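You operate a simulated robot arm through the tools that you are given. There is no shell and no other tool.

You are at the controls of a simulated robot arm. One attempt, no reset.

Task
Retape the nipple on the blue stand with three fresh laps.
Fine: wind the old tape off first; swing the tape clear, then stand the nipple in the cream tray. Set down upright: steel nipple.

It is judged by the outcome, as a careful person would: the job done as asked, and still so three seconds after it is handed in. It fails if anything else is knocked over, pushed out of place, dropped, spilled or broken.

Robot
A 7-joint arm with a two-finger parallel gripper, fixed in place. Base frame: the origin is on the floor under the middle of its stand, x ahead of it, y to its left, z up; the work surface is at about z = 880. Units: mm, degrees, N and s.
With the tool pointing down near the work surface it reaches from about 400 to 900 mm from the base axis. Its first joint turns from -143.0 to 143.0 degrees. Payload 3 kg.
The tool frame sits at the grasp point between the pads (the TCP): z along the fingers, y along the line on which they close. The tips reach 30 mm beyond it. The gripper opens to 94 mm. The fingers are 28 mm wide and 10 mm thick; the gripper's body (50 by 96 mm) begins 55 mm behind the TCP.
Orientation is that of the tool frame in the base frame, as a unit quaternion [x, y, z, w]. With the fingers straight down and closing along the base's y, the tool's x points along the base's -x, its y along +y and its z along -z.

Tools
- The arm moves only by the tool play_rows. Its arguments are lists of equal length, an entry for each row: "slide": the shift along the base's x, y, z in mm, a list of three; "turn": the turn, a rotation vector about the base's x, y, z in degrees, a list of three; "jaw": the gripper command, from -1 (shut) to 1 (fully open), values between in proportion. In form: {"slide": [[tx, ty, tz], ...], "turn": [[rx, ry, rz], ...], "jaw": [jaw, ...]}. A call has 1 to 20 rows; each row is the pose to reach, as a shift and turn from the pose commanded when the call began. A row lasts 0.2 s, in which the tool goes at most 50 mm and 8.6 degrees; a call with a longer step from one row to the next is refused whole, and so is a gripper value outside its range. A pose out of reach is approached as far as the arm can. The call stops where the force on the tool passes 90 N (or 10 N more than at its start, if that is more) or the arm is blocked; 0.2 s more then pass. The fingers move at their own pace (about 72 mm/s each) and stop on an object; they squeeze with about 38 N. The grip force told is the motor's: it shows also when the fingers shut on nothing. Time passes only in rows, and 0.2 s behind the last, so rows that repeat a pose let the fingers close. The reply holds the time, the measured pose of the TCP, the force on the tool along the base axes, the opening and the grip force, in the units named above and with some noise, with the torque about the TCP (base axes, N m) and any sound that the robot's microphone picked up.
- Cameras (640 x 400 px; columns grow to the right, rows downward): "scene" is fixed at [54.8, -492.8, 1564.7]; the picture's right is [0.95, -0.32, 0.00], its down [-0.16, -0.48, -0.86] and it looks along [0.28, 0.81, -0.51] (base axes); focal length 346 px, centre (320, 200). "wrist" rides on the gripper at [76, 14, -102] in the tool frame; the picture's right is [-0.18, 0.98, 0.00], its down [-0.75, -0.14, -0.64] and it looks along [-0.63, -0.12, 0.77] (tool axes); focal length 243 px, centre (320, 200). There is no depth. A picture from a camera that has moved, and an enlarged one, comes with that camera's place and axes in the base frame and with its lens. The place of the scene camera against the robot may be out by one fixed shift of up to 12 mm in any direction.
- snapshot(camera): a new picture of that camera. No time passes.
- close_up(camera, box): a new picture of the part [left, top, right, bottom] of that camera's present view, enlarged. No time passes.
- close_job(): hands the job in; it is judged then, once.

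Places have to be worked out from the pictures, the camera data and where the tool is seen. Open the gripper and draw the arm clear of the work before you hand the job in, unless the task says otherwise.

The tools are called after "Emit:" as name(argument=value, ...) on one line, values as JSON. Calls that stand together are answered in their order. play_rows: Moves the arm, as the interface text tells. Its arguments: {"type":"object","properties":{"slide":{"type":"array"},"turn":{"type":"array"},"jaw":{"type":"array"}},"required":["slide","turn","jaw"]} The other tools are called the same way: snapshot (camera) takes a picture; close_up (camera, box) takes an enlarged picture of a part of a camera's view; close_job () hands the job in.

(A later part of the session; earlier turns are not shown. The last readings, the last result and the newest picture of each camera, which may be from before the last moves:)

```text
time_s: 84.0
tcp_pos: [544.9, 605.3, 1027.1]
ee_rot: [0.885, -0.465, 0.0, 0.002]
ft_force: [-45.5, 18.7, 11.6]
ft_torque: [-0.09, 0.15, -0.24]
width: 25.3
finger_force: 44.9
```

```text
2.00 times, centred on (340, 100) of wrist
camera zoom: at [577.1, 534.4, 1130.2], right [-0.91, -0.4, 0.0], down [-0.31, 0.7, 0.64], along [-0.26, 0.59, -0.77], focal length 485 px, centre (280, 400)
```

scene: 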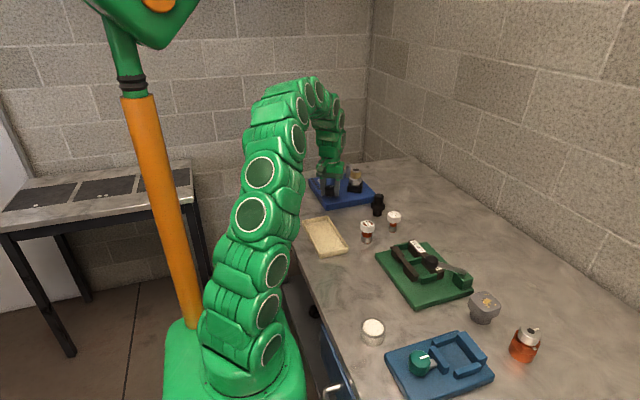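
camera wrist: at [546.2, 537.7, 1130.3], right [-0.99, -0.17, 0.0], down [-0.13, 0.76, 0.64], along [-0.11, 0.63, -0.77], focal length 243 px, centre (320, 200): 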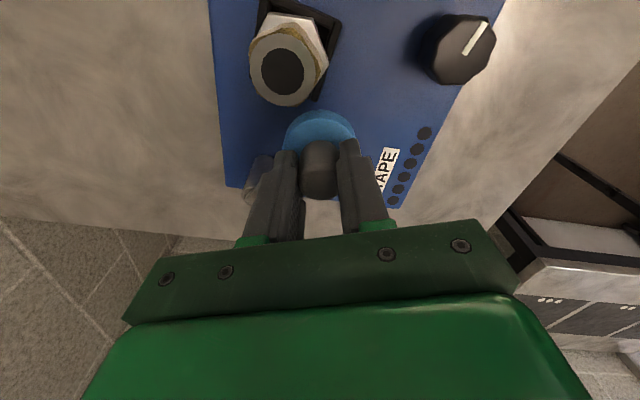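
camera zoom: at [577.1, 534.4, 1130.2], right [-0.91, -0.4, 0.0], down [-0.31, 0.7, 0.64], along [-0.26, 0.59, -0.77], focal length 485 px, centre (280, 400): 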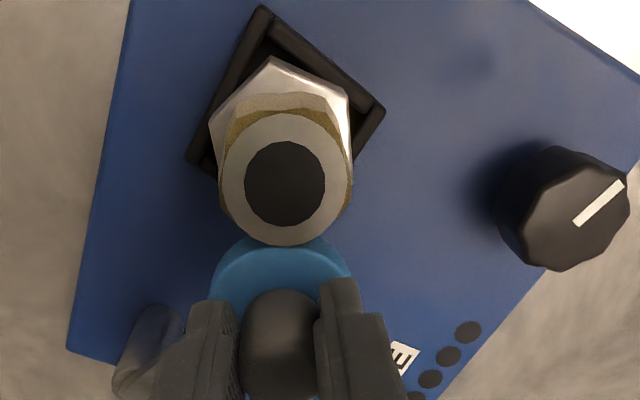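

Now there's a clear tangential reaction (−46, +19 N): the roll has come up against the nipple (or its stop). I'll ease off most of the push, open the jaws, and lift straight up.

Emit:
play_rows(slide=[[-0.6, 0.3, 0], [-1.2, 0.5, 0], [-1.2, 0.5, 0]], turn=[[0, 0, 0], [0, 0, 0], [0, 0, 0]], jaw=[-1, -1, -1])

Emit:
play_rows(slide=[[0, 0, 0], [0, 0, 0], [0, 0, 0], [0, 0, 12], [0, 0, 30], [0, 0, 60], [0, 0, 60]], turn=[[0, 0, 0], [0, 0, 0], [0, 0, 0], [0, 0, 0], [0, 0, 0], [0, 0, 0], [0, 0, 0]], jaw=[-0.3, 0, 0.1, 0.1, 0.1, 0.1, 0.1])

Emit:
snapshot(camera="wrist")

Emit:
close_up(camera="wrist", box=[240, 30, 420, 180])

```text
time_s: 84.8
tcp_pos: [546.1, 605.5, 1027.1]
ee_rot: [0.884, -0.468, -0.001, 0.001]
ft_force: [-42.5, 19.0, 3.3]
ft_torque: [0.22, 0.31, -0.23]
width: 25.3
finger_force: 45.1
```

```text
time_s: 86.4
tcp_pos: [546.8, 604.0, 1088.3]
ee_rot: [0.884, -0.467, -0.001, 0.001]
ft_force: [-0.6, 0.4, 0.5]
ft_torque: [0.0, -0.03, -0.03]
width: 51.7
finger_force: 0.1
```

```text
taken
camera wrist: at [577.7, 533.3, 1190.5], right [-0.92, -0.4, 0.0], down [-0.31, 0.7, 0.64], along [-0.26, 0.59, -0.77], focal length 243 px, centre (320, 200)
```

wrist: 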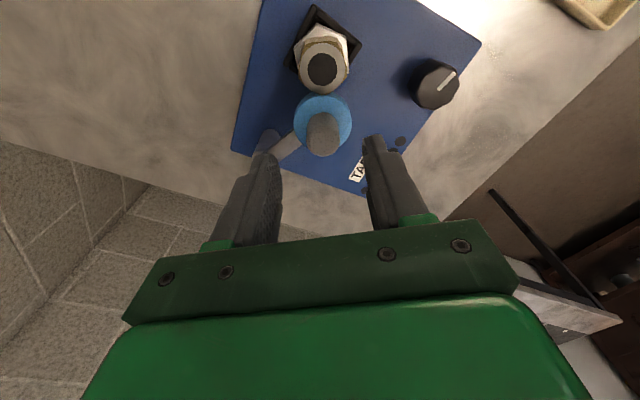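

```text
2.67 times, centred on (330, 105) of wrist
camera zoom: at [577.7, 533.3, 1190.5], right [-0.92, -0.4, 0.0], down [-0.31, 0.7, 0.64], along [-0.26, 0.59, -0.77], focal length 647 px, centre (293, 453)
```

zoom: 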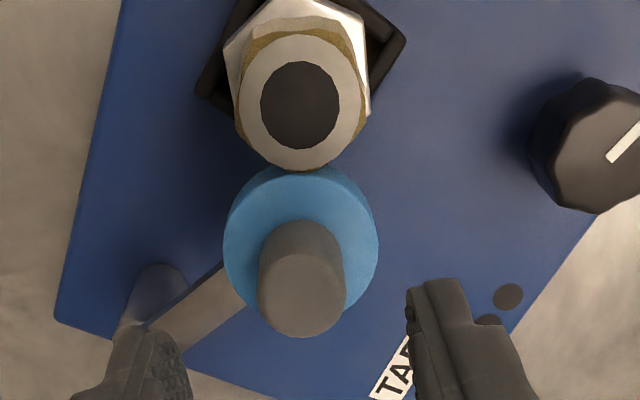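

The roll now rests against the nipple and stayed there. Next I'll go back to the knob, arriving at a high yaw so a clockwise stroke is available for a short test turn.

Emit:
play_rows(slide=[[0, 0, 15], [-20, -11, 15], [-40, -22, 10], [-60, -33, 0], [-80, -44, -20], [-97, -54, -48], [-97, -54, -48], [-97, -54, -48], [-97, -54, -48], [-97, -54, -48], [-97, -54, -48], [-97, -54, -48], [-97, -54, -48]], turn=[[0, 0, 0], [0, 0, 8], [0, 0, 16], [0, 0, 24], [0, 0, 32], [0, 0, 40], [0, 0, 48], [0, 0, 56], [0, 0, 64], [0, 0, 72], [0, 0, 80], [0, 0, 88], [0, 0, 91]], jaw=[0.1, 0.4, 0.4, 0.4, 0.4, 0.4, 0.4, 0.4, 0.4, 0.4, 0.4, 0.4, 0.4])

Emit:
snapshot(camera="wrist")

Emit:
close_up(camera="scene", box=[290, 130, 410, 205])

```text
time_s: 89.2
tcp_pos: [450.6, 550.7, 1039.4]
ee_rot: [0.953, 0.303, 0.0, 0.0]
ft_force: [0.2, -0.5, -0.2]
ft_torque: [-0.05, 0.01, -0.01]
width: 65.7
finger_force: 0.1
```

```text
taken
camera wrist: at [520.2, 582.8, 1142.3], right [0.42, -0.91, 0.0], down [-0.7, -0.32, 0.64], along [-0.58, -0.27, -0.77], focal length 243 px, centre (320, 200)
```

wrist: 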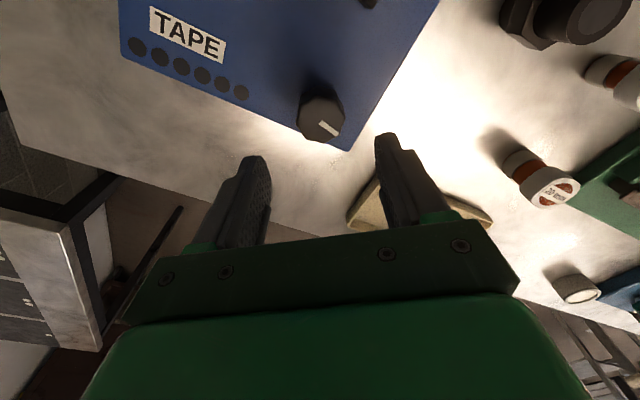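

```text
5.33 times, centred on (350, 168) of scene
camera zoom: at [54.8, -492.8, 1564.7], right [0.95, -0.32, 0.0], down [-0.16, -0.48, -0.86], along [0.28, 0.81, -0.51], focal length 1845 px, centre (160, 373)
```

zoom: 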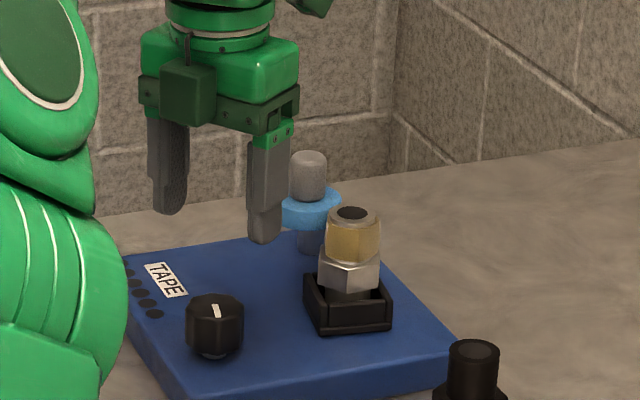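

The roll sits against the nipple in the scene view. I'll come down on the knob, grip, and take a baseline enlarged view of the tape.

Emit:
play_rows(slide=[[-0.7, -0.8, -20], [-0.7, -0.8, -45], [-0.7, -0.8, -70], [-0.7, -0.8, -85], [-0.7, -0.8, -94.5], [-0.7, -0.8, -94.5], [-0.7, -0.8, -94.5], [-0.7, -0.8, -94.5], [-0.7, -0.8, -94.5]], turn=[[0, 0, 0], [0, 0, 0], [0, 0, 0], [0, 0, 0], [0, 0, 0], [0, 0, 0], [0, 0, 0], [0, 0, 0], [0, 0, 0]], jaw=[0.4, 0.4, 0.4, 0.4, 0.4, 0, -1, -1, -1])

Emit:
close_up(camera="scene", box=[340, 162, 380, 192])

Emit:
close_up(camera="wrist", box=[240, 100, 400, 240])

```text
time_s: 91.2
tcp_pos: [449.3, 549.8, 945.3]
ee_rot: [0.953, 0.302, 0.0, 0.001]
ft_force: [3.7, 4.9, 0.8]
ft_torque: [0.29, -0.6, -0.01]
width: 39.1
finger_force: 44.3
```

```text
13.33 times, centred on (360, 177) of scene
camera zoom: at [54.8, -492.8, 1564.7], right [0.95, -0.32, 0.0], down [-0.16, -0.48, -0.86], along [0.28, 0.81, -0.51], focal length 4612 px, centre (-213, 507)
```

zoom: 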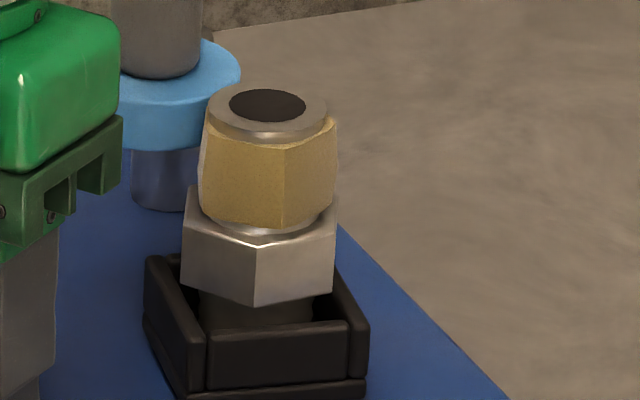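

```text
2.86 times, centred on (320, 170) of wrist
camera zoom: at [519.9, 582.1, 1048.4], right [0.42, -0.91, 0.0], down [-0.7, -0.32, 0.64], along [-0.58, -0.27, -0.77], focal length 693 px, centre (320, 286)
```

zoom: 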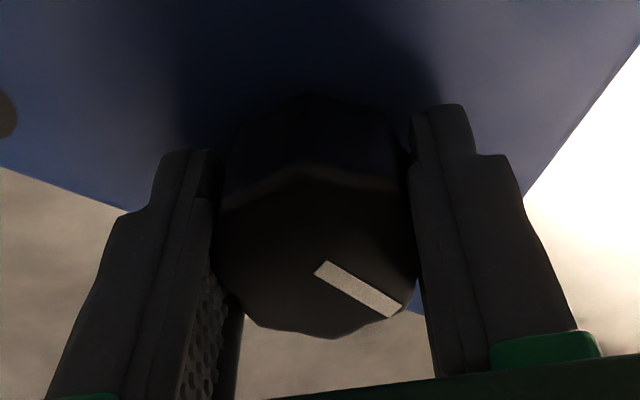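

Grip is good and unloaded; baseline taken (knob az ≈ −101°). Now a slow 15° clockwise test (1/3 lap) with the roll engaged.

Emit:
play_rows(slide=[[0, 0, 0], [0, 0, 0], [0, 0, 0], [0, 0, 0], [0, 0, 0], [0, 0, 0]], turn=[[0, 0, -3], [0, 0, -6], [0, 0, -9], [0, 0, -12], [0, 0, -15], [0, 0, -15]], jaw=[-1, -1, -1, -1, -1, -1])

Emit:
close_up(camera="scene", box=[340, 162, 380, 192])

Emit:
close_up(camera="scene", box=[290, 130, 410, 205])

```text
time_s: 92.6
tcp_pos: [450.0, 549.6, 946.0]
ee_rot: [0.985, 0.175, 0.001, 0.001]
ft_force: [6.4, 3.2, 14.8]
ft_torque: [0.17, -0.24, -0.01]
width: 38.9
finger_force: 45.4
```

```text
13.33 times, centred on (360, 177) of scene
camera zoom: at [54.8, -492.8, 1564.7], right [0.95, -0.32, 0.0], down [-0.16, -0.48, -0.86], along [0.28, 0.81, -0.51], focal length 4612 px, centre (-213, 507)
```

zoom: 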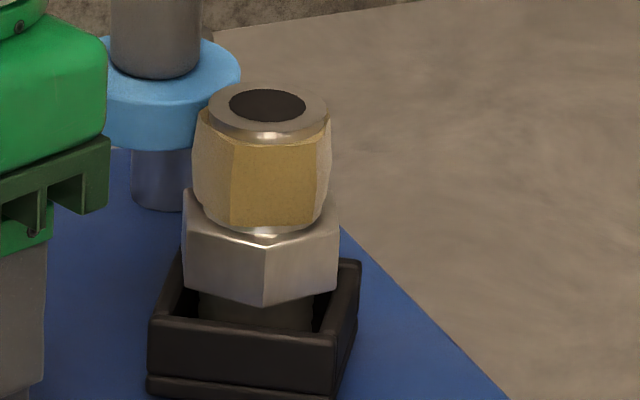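

```text
5.33 times, centred on (350, 168) of scene
camera zoom: at [54.8, -492.8, 1564.7], right [0.95, -0.32, 0.0], down [-0.16, -0.48, -0.86], along [0.28, 0.81, -0.51], focal length 1845 px, centre (160, 373)
```

zoom: 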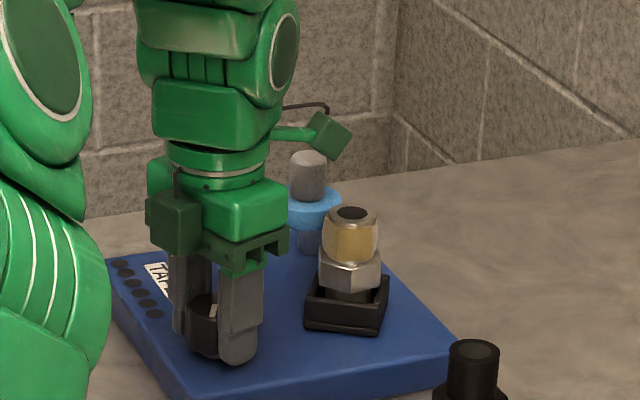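

No visible change after a third of a lap. I'll complete one full lap clockwise (30° more) and compare.

Emit:
play_rows(slide=[[0, 0, -0.3], [0, 0, -0.3], [0, 0, -0.3], [0, 0, -0.3], [0, 0, -0.3], [0, 0, -0.3], [0, 0, -0.3], [0, 0, -0.3], [0, 0, -0.3], [0, 0, -0.3], [0, 0, -0.3]], turn=[[0, 0, -3], [0, 0, -6], [0, 0, -9], [0, 0, -12], [0, 0, -15], [0, 0, -18], [0, 0, -21], [0, 0, -24], [0, 0, -27], [0, 0, -30], [0, 0, -30]], jaw=[-1, -1, -1, -1, -1, -1, -1, -1, -1, -1, -1])

Emit:
close_up(camera="scene", box=[340, 162, 380, 192])

Emit:
snapshot(camera="wrist")

```text
time_s: 95.0
tcp_pos: [449.3, 549.7, 945.9]
ee_rot: [0.996, -0.085, 0.0, -0.001]
ft_force: [8.8, 16.2, 22.3]
ft_torque: [0.37, 0.04, -0.04]
width: 38.8
finger_force: 45.0
```

```text
13.33 times, centred on (360, 177) of scene
camera zoom: at [54.8, -492.8, 1564.7], right [0.95, -0.32, 0.0], down [-0.16, -0.48, -0.86], along [0.28, 0.81, -0.51], focal length 4612 px, centre (-213, 507)
```

zoom: 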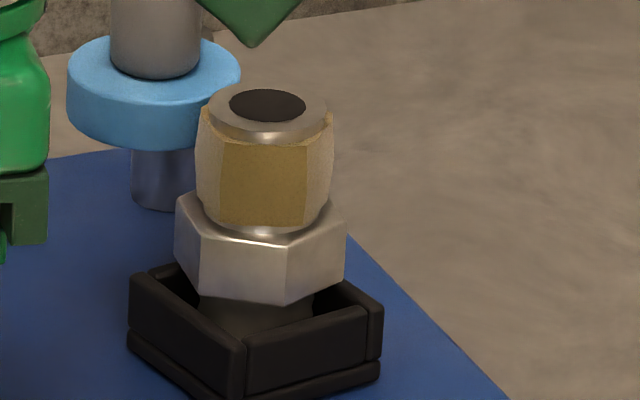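

```text
taken
camera wrist: at [521.6, 522.8, 1047.9], right [-0.35, -0.94, 0.0], down [-0.72, 0.27, 0.64], along [-0.6, 0.22, -0.77], focal length 243 px, centre (320, 200)
```

wrist: 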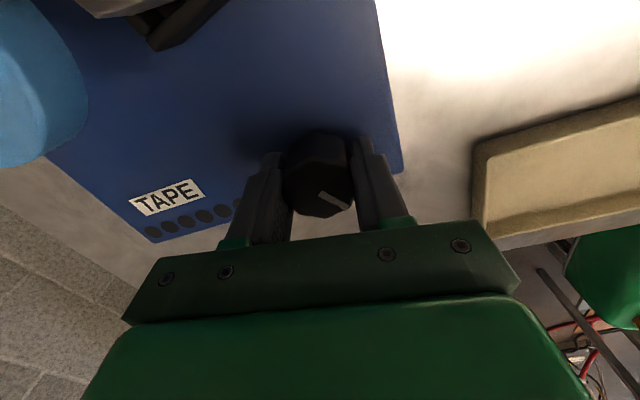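

Still no change after one lap clockwise with the roll engaged (so clockwise at least does not lay tape). I'll continue clockwise slowly, another lap and a half, checking the tape and the dots.

Emit:
play_rows(slide=[[0, 0.5, -0.7], [0, 0.5, -0.7], [0, 0.5, -0.7], [0, 0.5, -0.7], [0, 0.5, -0.7], [0, 0.5, -0.7], [0, 0.5, -0.7], [0, 0.5, -0.7], [0, 0.5, -0.7], [0, 0.5, -0.7], [0, 0.5, -0.7], [0, 0.5, -0.7], [0, 0.5, -0.7], [0, 0.5, -0.7], [0, 0.5, -0.7], [0, 0.5, -0.7], [0, 0.5, -0.7], [0, 0.5, -0.7], [0, 0.5, -0.7], [0, 0.5, -0.7]], turn=[[0, 0, -4], [0, 0, -8], [0, 0, -12], [0, 0, -16], [0, 0, -20], [0, 0, -24], [0, 0, -28], [0, 0, -32], [0, 0, -36], [0, 0, -40], [0, 0, -44], [0, 0, -48], [0, 0, -52], [0, 0, -56], [0, 0, -60], [0, 0, -64], [0, 0, -68], [0, 0, -72], [0, 0, -76], [0, 0, -76]], jaw=[-1, -1, -1, -1, -1, -1, -1, -1, -1, -1, -1, -1, -1, -1, -1, -1, -1, -1, -1, -1])

Emit:
close_up(camera="scene", box=[340, 162, 380, 192])

Emit:
close_up(camera="scene", box=[290, 140, 390, 205])

Emit:
snapshot(camera="wrist")

```text
time_s: 99.2
tcp_pos: [450.4, 550.3, 944.2]
ee_rot: [0.733, -0.681, -0.001, 0.0]
ft_force: [18.6, 21.6, 24.3]
ft_torque: [-0.19, -0.63, -0.01]
width: 38.6
finger_force: 44.8
```

```text
13.33 times, centred on (360, 177) of scene
camera zoom: at [54.8, -492.8, 1564.7], right [0.95, -0.32, 0.0], down [-0.16, -0.48, -0.86], along [0.28, 0.81, -0.51], focal length 4612 px, centre (-213, 507)
```

zoom: 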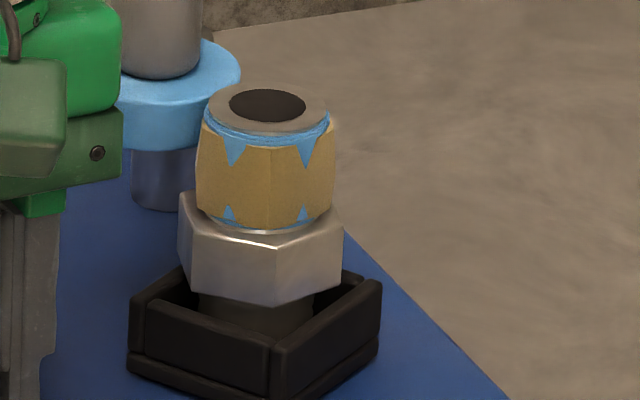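

```text
6.15 times, centred on (340, 172) of scene
camera zoom: at [54.8, -492.8, 1564.7], right [0.95, -0.32, 0.0], down [-0.16, -0.48, -0.86], along [0.28, 0.81, -0.51], focal length 2129 px, centre (197, 369)
```

zoom: 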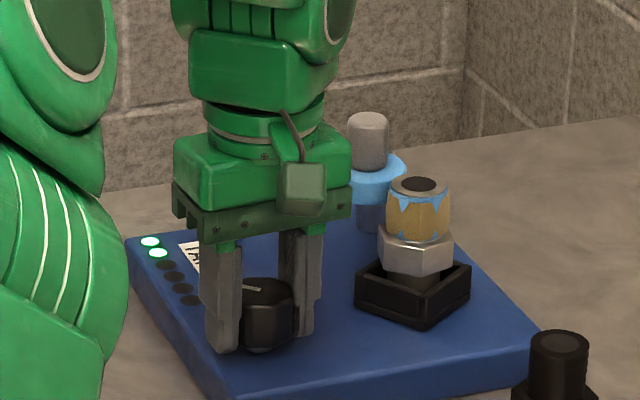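

```text
taken
camera wrist: at [440.9, 473.2, 1047.2], right [-0.99, 0.11, 0.0], down [0.09, 0.76, 0.64], along [0.07, 0.64, -0.77], focal length 243 px, centre (320, 200)
```

wrist: 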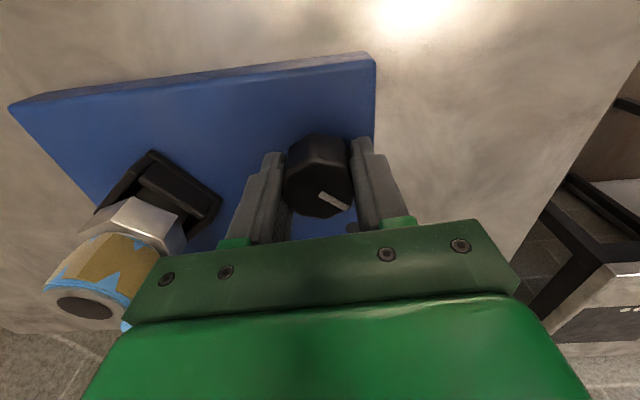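

Now it shows: fresh blue tape is appearing and two dots are lit — clockwise with the roll engaged winds tape ON, and the dots count laps. So counter-clockwise winds off; I must take this off again, along with the old tape. I'll turn back counter-clockwise with the roll still engaged and watch.

Emit:
play_rows(slide=[[0.4, 0.6, 0.7], [0.4, 0.6, 0.7], [0.4, 0.6, 0.7], [0.4, 0.6, 0.7], [0.4, 0.6, 0.7], [0.4, 0.6, 0.7], [0.4, 0.6, 0.7], [0.4, 0.6, 0.7], [0.4, 0.6, 0.7], [0.4, 0.6, 0.7], [0.4, 0.6, 0.7], [0.4, 0.6, 0.7], [0.4, 0.6, 0.7], [0.4, 0.6, 0.7], [0.4, 0.6, 0.7], [0.4, 0.6, 0.7], [0.4, 0.6, 0.7], [0.4, 0.6, 0.7], [0.4, 0.6, 0.7], [0.4, 0.6, 0.7]], turn=[[0, 0, 4], [0, 0, 8], [0, 0, 12], [0, 0, 16], [0, 0, 20], [0, 0, 24], [0, 0, 28], [0, 0, 32], [0, 0, 36], [0, 0, 40], [0, 0, 44], [0, 0, 48], [0, 0, 52], [0, 0, 56], [0, 0, 60], [0, 0, 64], [0, 0, 68], [0, 0, 72], [0, 0, 76], [0, 0, 76]], jaw=[-1, -1, -1, -1, -1, -1, -1, -1, -1, -1, -1, -1, -1, -1, -1, -1, -1, -1, -1, -1])

Emit:
close_up(camera="scene", box=[340, 162, 380, 192])

Emit:
close_up(camera="scene", box=[290, 140, 390, 205])

Emit:
close_up(camera="wrist", box=[240, 100, 400, 240])

```text
time_s: 103.4
tcp_pos: [449.5, 549.9, 943.6]
ee_rot: [0.996, -0.084, 0.0, 0.001]
ft_force: [-19.7, -39.7, -6.0]
ft_torque: [0.15, 0.3, -0.02]
width: 38.6
finger_force: 45.4
```

```text
13.33 times, centred on (360, 177) of scene
camera zoom: at [54.8, -492.8, 1564.7], right [0.95, -0.32, 0.0], down [-0.16, -0.48, -0.86], along [0.28, 0.81, -0.51], focal length 4612 px, centre (-213, 507)
```

zoom: 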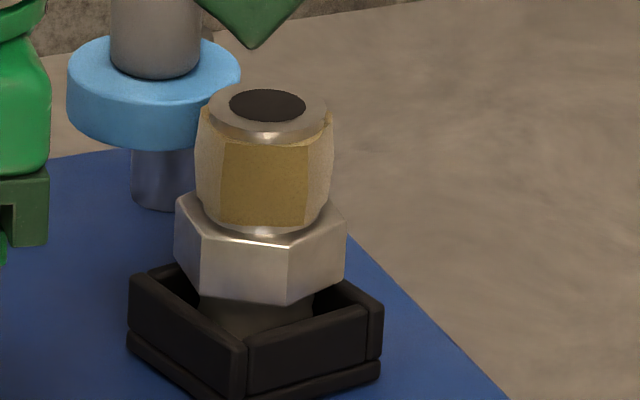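

```text
6.15 times, centred on (340, 172) of scene
camera zoom: at [54.8, -492.8, 1564.7], right [0.95, -0.32, 0.0], down [-0.16, -0.48, -0.86], along [0.28, 0.81, -0.51], focal length 2129 px, centre (197, 369)
```

zoom: 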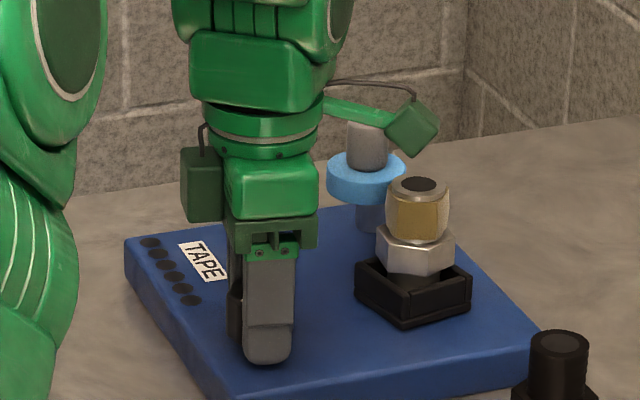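

```text
2.86 times, centred on (320, 170) of wrist
camera zoom: at [521.9, 523.2, 1047.2], right [-0.35, -0.94, 0.0], down [-0.72, 0.27, 0.64], along [-0.6, 0.22, -0.77], focal length 693 px, centre (320, 286)
```

zoom: 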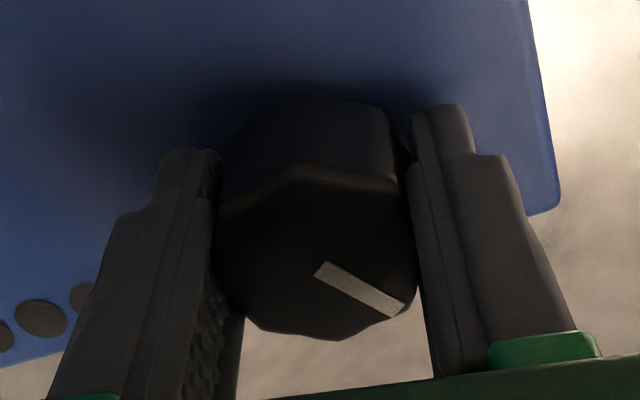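

Reversible: the dots went out and the blue is gone. I'll keep turning counter-clockwise with the roll engaged, so the old tape should now start to come off; first relieve the side load a little.

Emit:
play_rows(slide=[[-0.6, -1.1, 0], [-0.6, -1.1, 0], [-0.6, -1.1, 0], [-0.6, -1.1, 0], [-0.6, -1.1, 0], [-0.6, -1.1, 0], [-0.6, -1.1, 0], [-0.6, -1.1, 0], [-0.6, -1.1, 0], [-0.6, -1.1, 0], [-0.6, -1.1, 0], [-0.6, -1.1, 0], [-0.6, -1.1, 0], [-0.6, -1.1, 0]], turn=[[0, 0, 0], [0, 0, 4], [0, 0, 8], [0, 0, 12], [0, 0, 16], [0, 0, 20], [0, 0, 24], [0, 0, 28], [0, 0, 32], [0, 0, 36], [0, 0, 40], [0, 0, 44], [0, 0, 48], [0, 0, 48]], jaw=[-1, -1, -1, -1, -1, -1, -1, -1, -1, -1, -1, -1, -1, -1])

Emit:
close_up(camera="scene", box=[340, 162, 380, 192])

Emit:
close_up(camera="wrist", box=[240, 100, 400, 240])

```text
time_s: 106.4
tcp_pos: [450.0, 550.1, 944.3]
ee_rot: [0.945, 0.328, 0.001, 0.001]
ft_force: [-0.5, -2.6, -20.7]
ft_torque: [0.38, 0.19, 0.02]
width: 38.3
finger_force: 45.0
```

```text
13.33 times, centred on (360, 177) of scene
camera zoom: at [54.8, -492.8, 1564.7], right [0.95, -0.32, 0.0], down [-0.16, -0.48, -0.86], along [0.28, 0.81, -0.51], focal length 4612 px, centre (-213, 507)
```

zoom: 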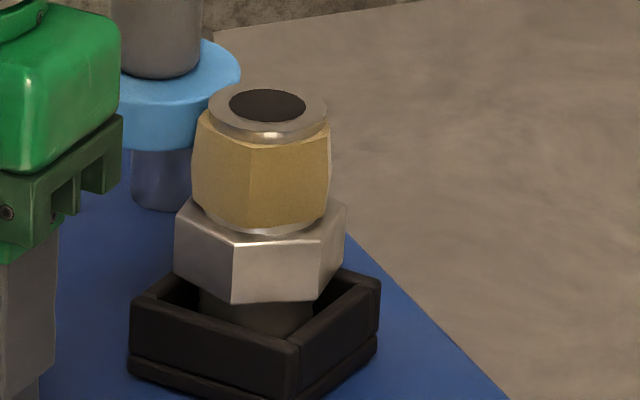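

```text
2.86 times, centred on (320, 170) of wrist
camera zoom: at [517.8, 585.6, 1047.4], right [0.46, -0.89, 0.0], down [-0.68, -0.36, 0.64], along [-0.57, -0.3, -0.77], focal length 693 px, centre (320, 286)
```

zoom: 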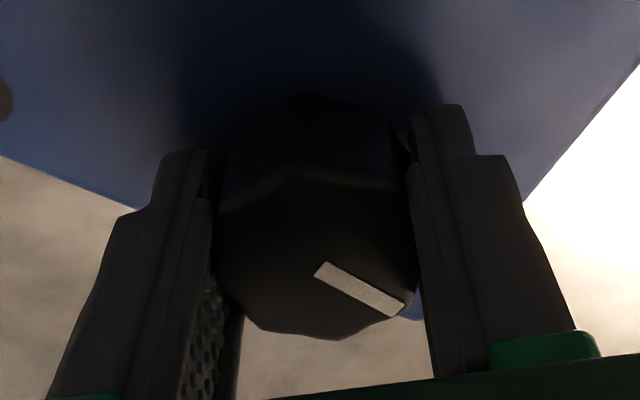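

The knob is about back at the starting angle with the grip at its yaw limit. I'll release, swing back 150° and regrip to continue counter-clockwise.

Emit:
play_rows(slide=[[0, 0, 0], [0, 0, 0], [0, 0, 0.8], [0, 0, 0.8], [0, 0, 0.8], [0, 0, 0.8], [0, 0, 0.8], [0, 0, 0.8], [0, 0, 0.8], [0, 0, 0.8], [0, 0, 0.8], [0, 0, 0.8], [0, 0, 0.8], [0, 0, 0.8], [0, 0, 0.8], [0, 0, 0.8], [0, 0, 0.8], [0, 0, 0.8], [0, 0, 0.8], [0, 0, 0.8]], turn=[[0, 0, 0], [0, 0, 0], [0, 0, -8.5], [0, 0, -17], [0, 0, -25.5], [0, 0, -34], [0, 0, -42.5], [0, 0, -51], [0, 0, -59.5], [0, 0, -68], [0, 0, -76.5], [0, 0, -85], [0, 0, -93.5], [0, 0, -102], [0, 0, -110.5], [0, 0, -119], [0, 0, -127.5], [0, 0, -136], [0, 0, -144.5], [0, 0, -153]], jaw=[0.4, 0.4, 0.4, 0.4, 0.4, 0.4, 0.4, 0.4, 0.4, 0.4, 0.4, 0.4, 0.4, 0.4, 0.4, 0.4, 0.4, 0.4, 0.4, 0.4])

Emit:
play_rows(slide=[[0, 0, 0], [0, 0, 0]], turn=[[0, 0, 0], [0, 0, 0]], jaw=[0.4, 0.4])

Emit:
close_up(camera="wrist", box=[240, 100, 400, 240])

Emit:
snapshot(camera="wrist")

```text
time_s: 110.6
tcp_pos: [449.5, 549.0, 946.7]
ee_rot: [-0.537, 0.843, 0.001, -0.001]
ft_force: [0.5, 1.0, -0.6]
ft_torque: [-0.02, -0.02, -0.02]
width: 65.6
finger_force: 0.0
```

```text
time_s: 111.2
tcp_pos: [449.7, 551.2, 944.8]
ee_rot: [-0.538, 0.843, -0.001, -0.002]
ft_force: [-0.4, -0.5, 0.2]
ft_torque: [0.0, 0.0, -0.03]
width: 65.8
finger_force: 0.0
```

```text
2.86 times, centred on (320, 170) of wrist
camera zoom: at [404.4, 486.6, 1048.6], right [-0.81, 0.58, 0.0], down [0.45, 0.62, 0.64], along [0.37, 0.52, -0.77], focal length 693 px, centre (320, 286)
```

zoom: 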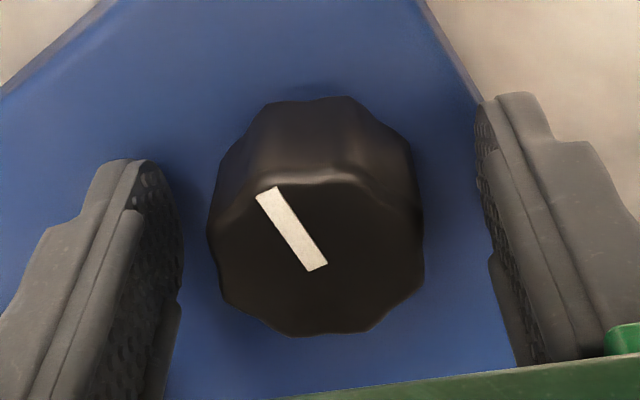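

```text
taken
camera wrist: at [404.4, 486.6, 1048.6], right [-0.81, 0.58, 0.0], down [0.45, 0.62, 0.64], along [0.37, 0.52, -0.77], focal length 243 px, centre (320, 200)
```

wrist: 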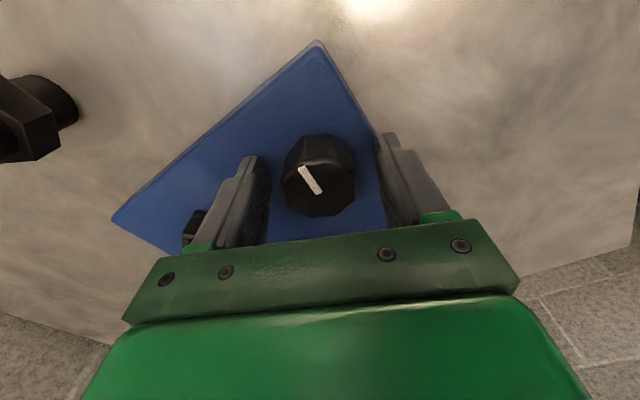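

Knob az ≈ −99°, centred well. I'll grip and turn one lap (45°) counter-clockwise slowly.

Emit:
play_rows(slide=[[0, 0, 0], [0, 0, 0], [0, 0, 0], [0, 0, 0], [0, 0, 0], [0, 0, 0], [0, 0, 0], [0, 0, 0], [0, 0, 0], [0, 0, 0], [0, 0, 0], [0, 0, 0], [0, 0, 0], [0, 0, 0], [0, 0, 0], [0, 0, 0], [0, 0, 0]], turn=[[0, 0, 0], [0, 0, 0], [0, 0, 0], [0, 0, 0], [0, 0, 4], [0, 0, 8], [0, 0, 12], [0, 0, 16], [0, 0, 20], [0, 0, 24], [0, 0, 28], [0, 0, 32], [0, 0, 36], [0, 0, 40], [0, 0, 44], [0, 0, 47], [0, 0, 47]], jaw=[0, -1, -1, -1, -1, -1, -1, -1, -1, -1, -1, -1, -1, -1, -1, -1, -1])

Emit:
close_up(camera="scene", box=[340, 162, 380, 192])

Emit:
close_up(camera="wrist", box=[240, 100, 400, 240])

```text
time_s: 114.8
tcp_pos: [449.4, 549.2, 945.3]
ee_rot: [0.83, -0.557, 0.0, 0.001]
ft_force: [21.9, -9.5, 8.9]
ft_torque: [-0.06, 0.06, 0.01]
width: 38.5
finger_force: 45.0
```

```text
13.33 times, centred on (360, 177) of scene
camera zoom: at [54.8, -492.8, 1564.7], right [0.95, -0.32, 0.0], down [-0.16, -0.48, -0.86], along [0.28, 0.81, -0.51], focal length 4612 px, centre (-213, 507)
```

zoom: 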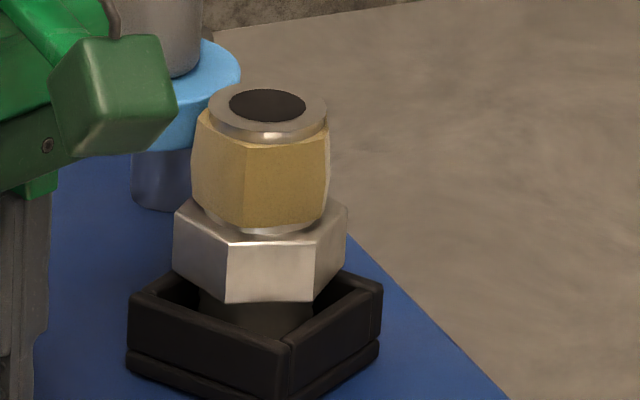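

```text
2.86 times, centred on (320, 170) of wrist
camera zoom: at [465.3, 473.9, 1048.5], right [-0.98, -0.2, 0.0], down [-0.15, 0.75, 0.64], along [-0.13, 0.63, -0.77], focal length 693 px, centre (320, 286)
```

zoom: 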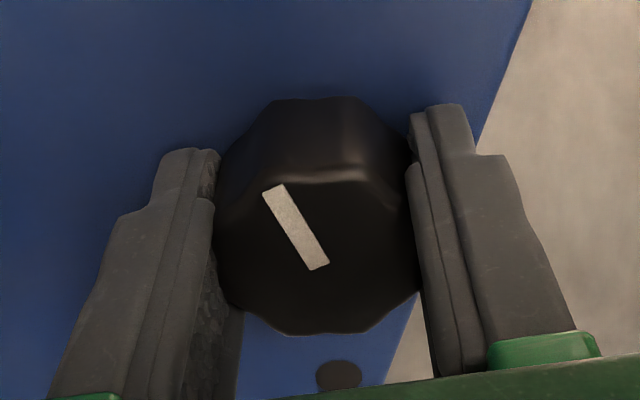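

Still full thickness after one lap past the start. I'll continue 45° more counter-clockwise.

Emit:
play_rows(slide=[[0.5, -0.2, 0], [0.5, -0.2, 0], [0.5, -0.2, 0], [0.5, -0.2, 0], [0.5, -0.2, 0], [0.5, -0.2, 0], [0.5, -0.2, 0], [0.5, -0.2, 0], [0.5, -0.2, 0], [0.5, -0.2, 0], [0.5, -0.2, 0], [0.5, -0.2, 0], [0.5, -0.2, 0]], turn=[[0, 0, 4], [0, 0, 8], [0, 0, 12], [0, 0, 16], [0, 0, 20], [0, 0, 24], [0, 0, 28], [0, 0, 32], [0, 0, 36], [0, 0, 40], [0, 0, 44], [0, 0, 47], [0, 0, 47]], jaw=[-1, -1, -1, -1, -1, -1, -1, -1, -1, -1, -1, -1, -1])

Emit:
close_up(camera="scene", box=[340, 162, 380, 192])

Emit:
close_up(camera="scene", box=[290, 140, 390, 205])

Emit:
close_up(camera="wrist", box=[240, 100, 400, 240])

```text
time_s: 117.6
tcp_pos: [449.4, 550.4, 947.2]
ee_rot: [0.984, -0.18, 0.001, 0.001]
ft_force: [8.2, 17.3, -1.3]
ft_torque: [0.8, 0.6, 0.02]
width: 38.7
finger_force: 45.6
```

```text
13.33 times, centred on (360, 177) of scene
camera zoom: at [54.8, -492.8, 1564.7], right [0.95, -0.32, 0.0], down [-0.16, -0.48, -0.86], along [0.28, 0.81, -0.51], focal length 4612 px, centre (-213, 507)
```

zoom: 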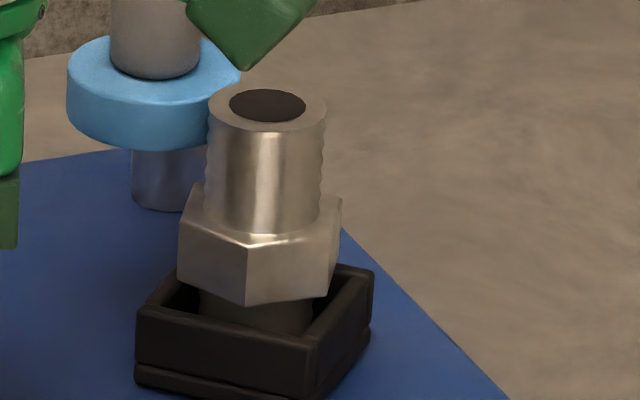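

```text
6.15 times, centred on (340, 172) of scene
camera zoom: at [54.8, -492.8, 1564.7], right [0.95, -0.32, 0.0], down [-0.16, -0.48, -0.86], along [0.28, 0.81, -0.51], focal length 2129 px, centre (197, 369)
```

zoom: 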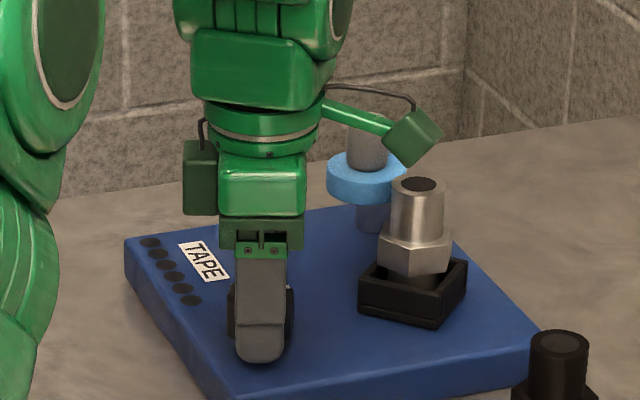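

```text
2.86 times, centred on (320, 170) of wrist
camera zoom: at [515.8, 509.6, 1048.5], right [-0.52, -0.85, 0.0], down [-0.66, 0.4, 0.64], along [-0.55, 0.33, -0.77], focal length 693 px, centre (320, 286)
```

zoom: 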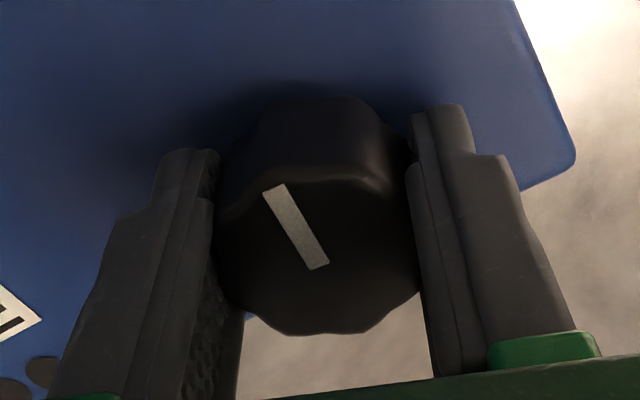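

The old tape is completely off — bare threads, dots dark. I'll turn a touch further (8°) to be sure nothing is left, then start winding clockwise, checking the dots.

Emit:
play_rows(slide=[[0.2, 0.4, 0], [0.2, 0.4, 0], [0.2, 0.4, 0], [0.2, 0.4, 0]], turn=[[0, 0, 3], [0, 0, 6], [0, 0, 8], [0, 0, 8]], jaw=[-1, -1, -1, -1])

Emit:
close_up(camera="wrist", box=[240, 100, 400, 240])

Emit:
close_up(camera="scene", box=[290, 140, 390, 205])

```text
time_s: 118.6
tcp_pos: [450.7, 550.0, 945.9]
ee_rot: [0.994, -0.111, -0.001, 0.0]
ft_force: [-6.4, 7.1, 5.8]
ft_torque: [0.16, -0.38, 0.0]
width: 38.6
finger_force: 44.4
```

```text
2.86 times, centred on (320, 170) of wrist
camera zoom: at [520.8, 519.2, 1048.4], right [-0.4, -0.92, 0.0], down [-0.7, 0.31, 0.64], along [-0.59, 0.25, -0.77], focal length 693 px, centre (320, 286)
```

zoom: 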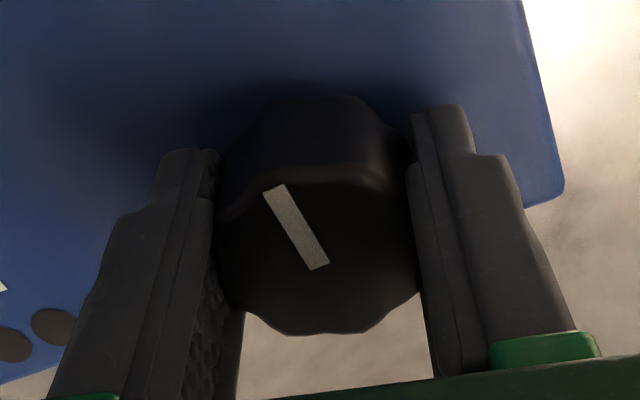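

```text
6.15 times, centred on (340, 172) of scene
camera zoom: at [54.8, -492.8, 1564.7], right [0.95, -0.32, 0.0], down [-0.16, -0.48, -0.86], along [0.28, 0.81, -0.51], focal length 2129 px, centre (197, 369)
```

zoom: 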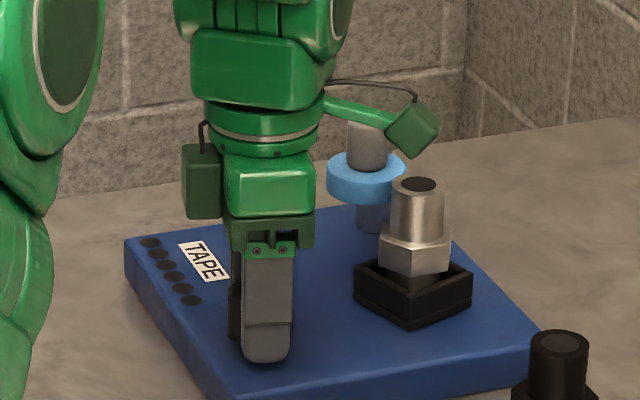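

Bare and dark. Now winding on: 44° clockwise (about one lap) slowly, then check the dots and whether the roll still engages the thinner bare thread.

Emit:
play_rows(slide=[[0, 0, 0], [0, 0, 0], [0, 0, 0], [0, 0, 0], [0, 0, 0], [0, 0, 0], [0, 0, 0], [0, 0, 0], [0, 0, 0], [0, 0, 0], [0, 0, 0], [0, 0, 0]], turn=[[0, 0, -4], [0, 0, -8], [0, 0, -12], [0, 0, -16], [0, 0, -20], [0, 0, -24], [0, 0, -28], [0, 0, -32], [0, 0, -36], [0, 0, -40], [0, 0, -44], [0, 0, -44]], jaw=[-1, -1, -1, -1, -1, -1, -1, -1, -1, -1, -1, -1])

Emit:
close_up(camera="scene", box=[290, 140, 390, 205])

Emit:
close_up(camera="scene", box=[340, 162, 380, 192])

Emit:
close_up(camera="wrist", box=[240, 100, 400, 240])

```text
time_s: 121.2
tcp_pos: [449.8, 550.3, 945.2]
ee_rot: [0.879, -0.477, 0.001, 0.0]
ft_force: [-4.6, 10.4, 1.4]
ft_torque: [-0.27, -0.75, 0.0]
width: 38.7
finger_force: 45.4
```

```text
6.15 times, centred on (340, 172) of scene
camera zoom: at [54.8, -492.8, 1564.7], right [0.95, -0.32, 0.0], down [-0.16, -0.48, -0.86], along [0.28, 0.81, -0.51], focal length 2129 px, centre (197, 369)
```

zoom: 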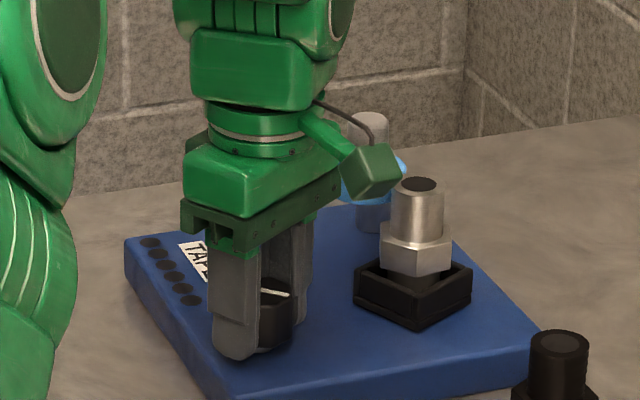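

```text
13.33 times, centred on (360, 177) of scene
camera zoom: at [54.8, -492.8, 1564.7], right [0.95, -0.32, 0.0], down [-0.16, -0.48, -0.86], along [0.28, 0.81, -0.51], focal length 4612 px, centre (-213, 507)
```

zoom: 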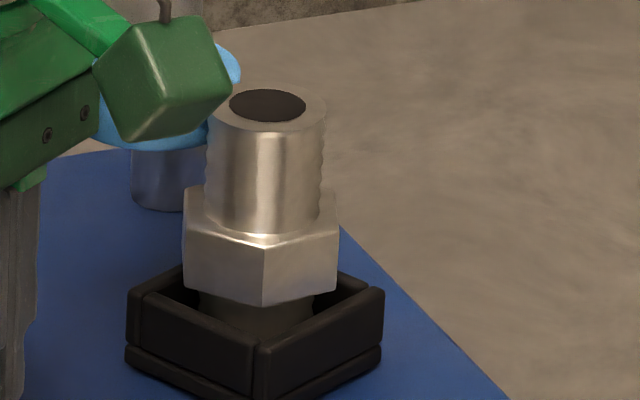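

```text
2.86 times, centred on (320, 170) of wrist
camera zoom: at [479.4, 478.3, 1048.4], right [-0.92, -0.38, 0.0], down [-0.29, 0.71, 0.64], along [-0.25, 0.59, -0.77], focal length 693 px, centre (320, 286)
```

zoom: 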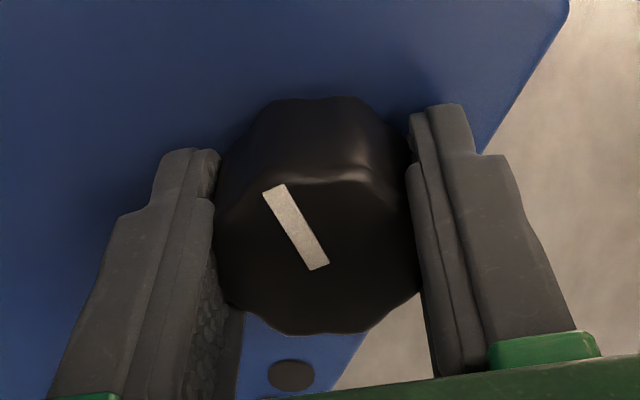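

No dot yet at about 0.98 lap, consistent with dots lighting on completed laps. Stepping 5° further.

Emit:
play_rows(slide=[[0, 0, 0], [0, 0, 0], [0, 0, 0]], turn=[[0, 0, -3], [0, 0, -5], [0, 0, -5]], jaw=[-1, -1, -1])

Emit:
close_up(camera="scene", box=[290, 140, 390, 205])

```text
time_s: 122.0
tcp_pos: [450.1, 549.6, 945.7]
ee_rot: [0.858, -0.513, 0.0, 0.001]
ft_force: [-5.6, 11.9, -2.2]
ft_torque: [1.04, 0.08, -0.01]
width: 38.4
finger_force: 45.0
```

```text
6.15 times, centred on (340, 172) of scene
camera zoom: at [54.8, -492.8, 1564.7], right [0.95, -0.32, 0.0], down [-0.16, -0.48, -0.86], along [0.28, 0.81, -0.51], focal length 2129 px, centre (197, 369)
```

zoom: 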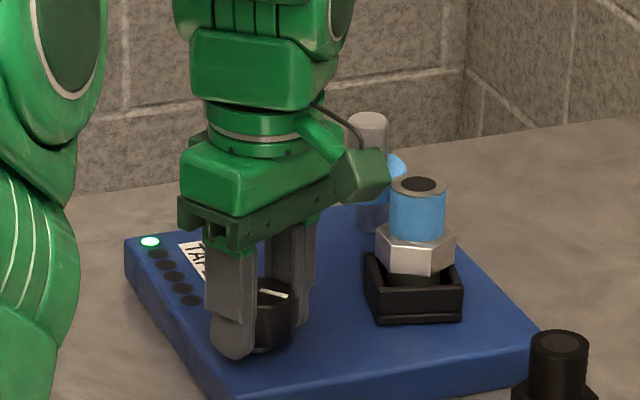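

First dot lit and blue tape on the bare thread: one lap. I'll wind 80° more (to ≈2.9 laps) and then creep to the third dot.

Emit:
play_rows(slide=[[0, 0.3, 0], [0, 0.3, 0], [0, 0.3, 0], [0, 0.3, 0], [0, 0.3, 0], [0, 0.3, 0], [0, 0.3, 0], [0, 0.3, 0], [0, 0.3, 0], [0, 0.3, 0], [0, 0.3, 0], [0, 0.3, 0], [0, 0.3, 0], [0, 0.3, 0], [0, 0.3, 0], [0, 0.3, 0], [0, 0.3, 0], [0, 0.3, 0], [0, 0.3, 0], [0, 0.3, 0]], turn=[[0, 0, -4], [0, 0, -8], [0, 0, -12], [0, 0, -16], [0, 0, -20], [0, 0, -24], [0, 0, -28], [0, 0, -32], [0, 0, -36], [0, 0, -40], [0, 0, -44], [0, 0, -48], [0, 0, -52], [0, 0, -56], [0, 0, -60], [0, 0, -64], [0, 0, -68], [0, 0, -72], [0, 0, -76], [0, 0, -80]], jaw=[-1, -1, -1, -1, -1, -1, -1, -1, -1, -1, -1, -1, -1, -1, -1, -1, -1, -1, -1, -1])

Emit:
close_up(camera="scene", box=[290, 140, 390, 205])

Emit:
close_up(camera="wrist", box=[240, 100, 400, 240])

```text
time_s: 126.2
tcp_pos: [451.2, 550.1, 945.9]
ee_rot: [-0.326, 0.945, 0.0, -0.001]
ft_force: [-14.0, -12.0, 4.8]
ft_torque: [0.35, -0.24, 0.01]
width: 38.8
finger_force: 45.4
```

```text
6.15 times, centred on (340, 172) of scene
camera zoom: at [54.8, -492.8, 1564.7], right [0.95, -0.32, 0.0], down [-0.16, -0.48, -0.86], along [0.28, 0.81, -0.51], focal length 2129 px, centre (197, 369)
```

zoom: 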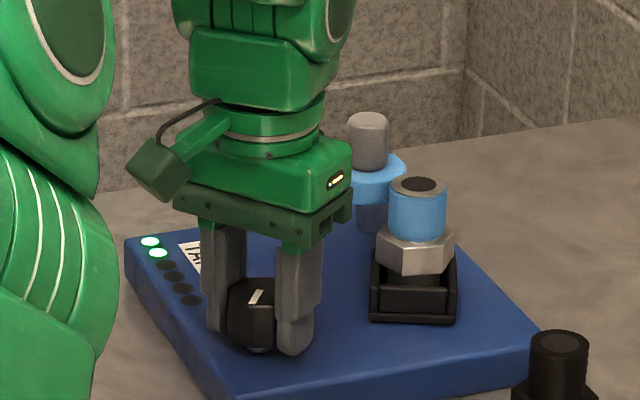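

```text
2.86 times, centred on (320, 170) of wrist
camera zoom: at [381.0, 513.9, 1048.5], right [-0.46, 0.89, 0.0], down [0.68, 0.35, 0.64], along [0.57, 0.3, -0.77], focal length 693 px, centre (320, 286)
```

zoom: 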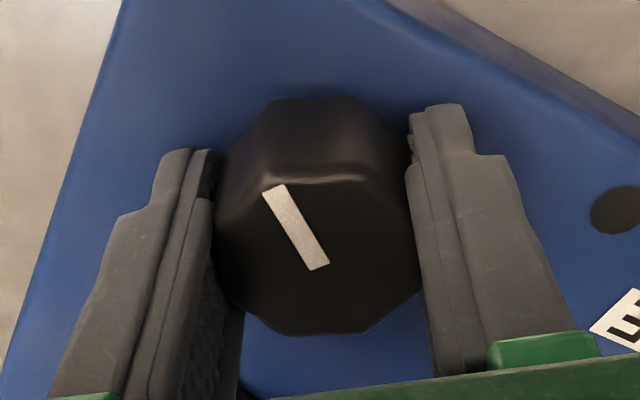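

Two dots lit at ≈129° of winding. Creeping: 4° more, then check.

Emit:
play_rows(slide=[[-0.2, -0.2, 0], [-0.2, -0.2, 0], [-0.2, -0.2, 0]], turn=[[0, 0, -2], [0, 0, -4], [0, 0, -4]], jaw=[-1, -1, -1])

Emit:
close_up(camera="scene", box=[290, 140, 390, 205])

Emit:
play_rows(slide=[[0, 0, 0], [0, 0, 0], [0, 0, 0]], turn=[[0, 0, -1], [0, 0, -2], [0, 0, -2]], jaw=[-1, -1, -1])

Emit:
close_up(camera="scene", box=[290, 140, 390, 205])

```text
time_s: 127.0
tcp_pos: [449.4, 549.3, 946.3]
ee_rot: [-0.294, 0.956, 0.001, 0.0]
ft_force: [-7.1, -11.0, 6.7]
ft_torque: [-0.47, -0.19, -0.01]
width: 38.6
finger_force: 44.3
```

```text
6.15 times, centred on (340, 172) of scene
camera zoom: at [54.8, -492.8, 1564.7], right [0.95, -0.32, 0.0], down [-0.16, -0.48, -0.86], along [0.28, 0.81, -0.51], focal length 2129 px, centre (197, 369)
```

zoom: 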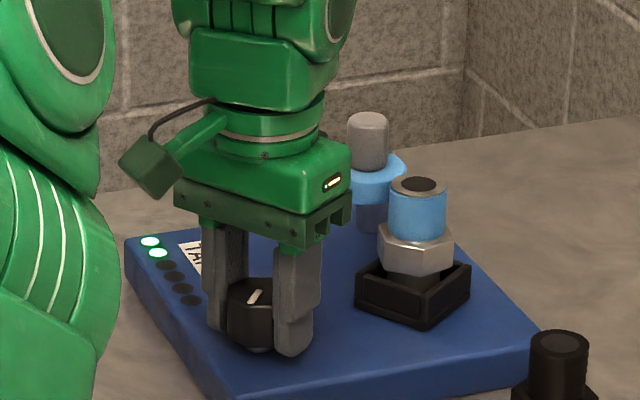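

```text
time_s: 127.8
tcp_pos: [449.2, 551.1, 945.4]
ee_rot: [-0.278, 0.961, 0.0, -0.001]
ft_force: [-4.8, -13.1, 8.6]
ft_torque: [-0.7, -0.31, -0.03]
width: 38.6
finger_force: 45.3
```

```text
6.15 times, centred on (340, 172) of scene
camera zoom: at [54.8, -492.8, 1564.7], right [0.95, -0.32, 0.0], down [-0.16, -0.48, -0.86], along [0.28, 0.81, -0.51], focal length 2129 px, centre (197, 369)
```

zoom: 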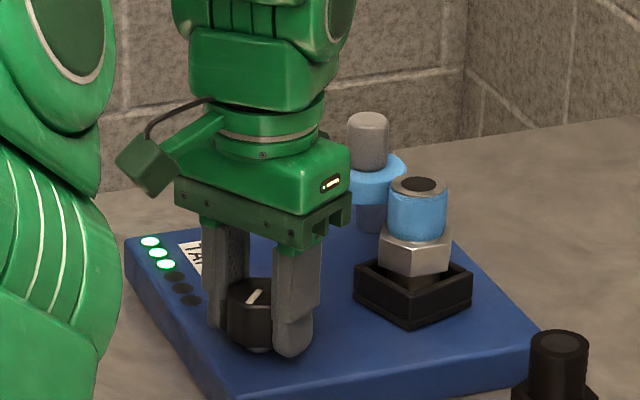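

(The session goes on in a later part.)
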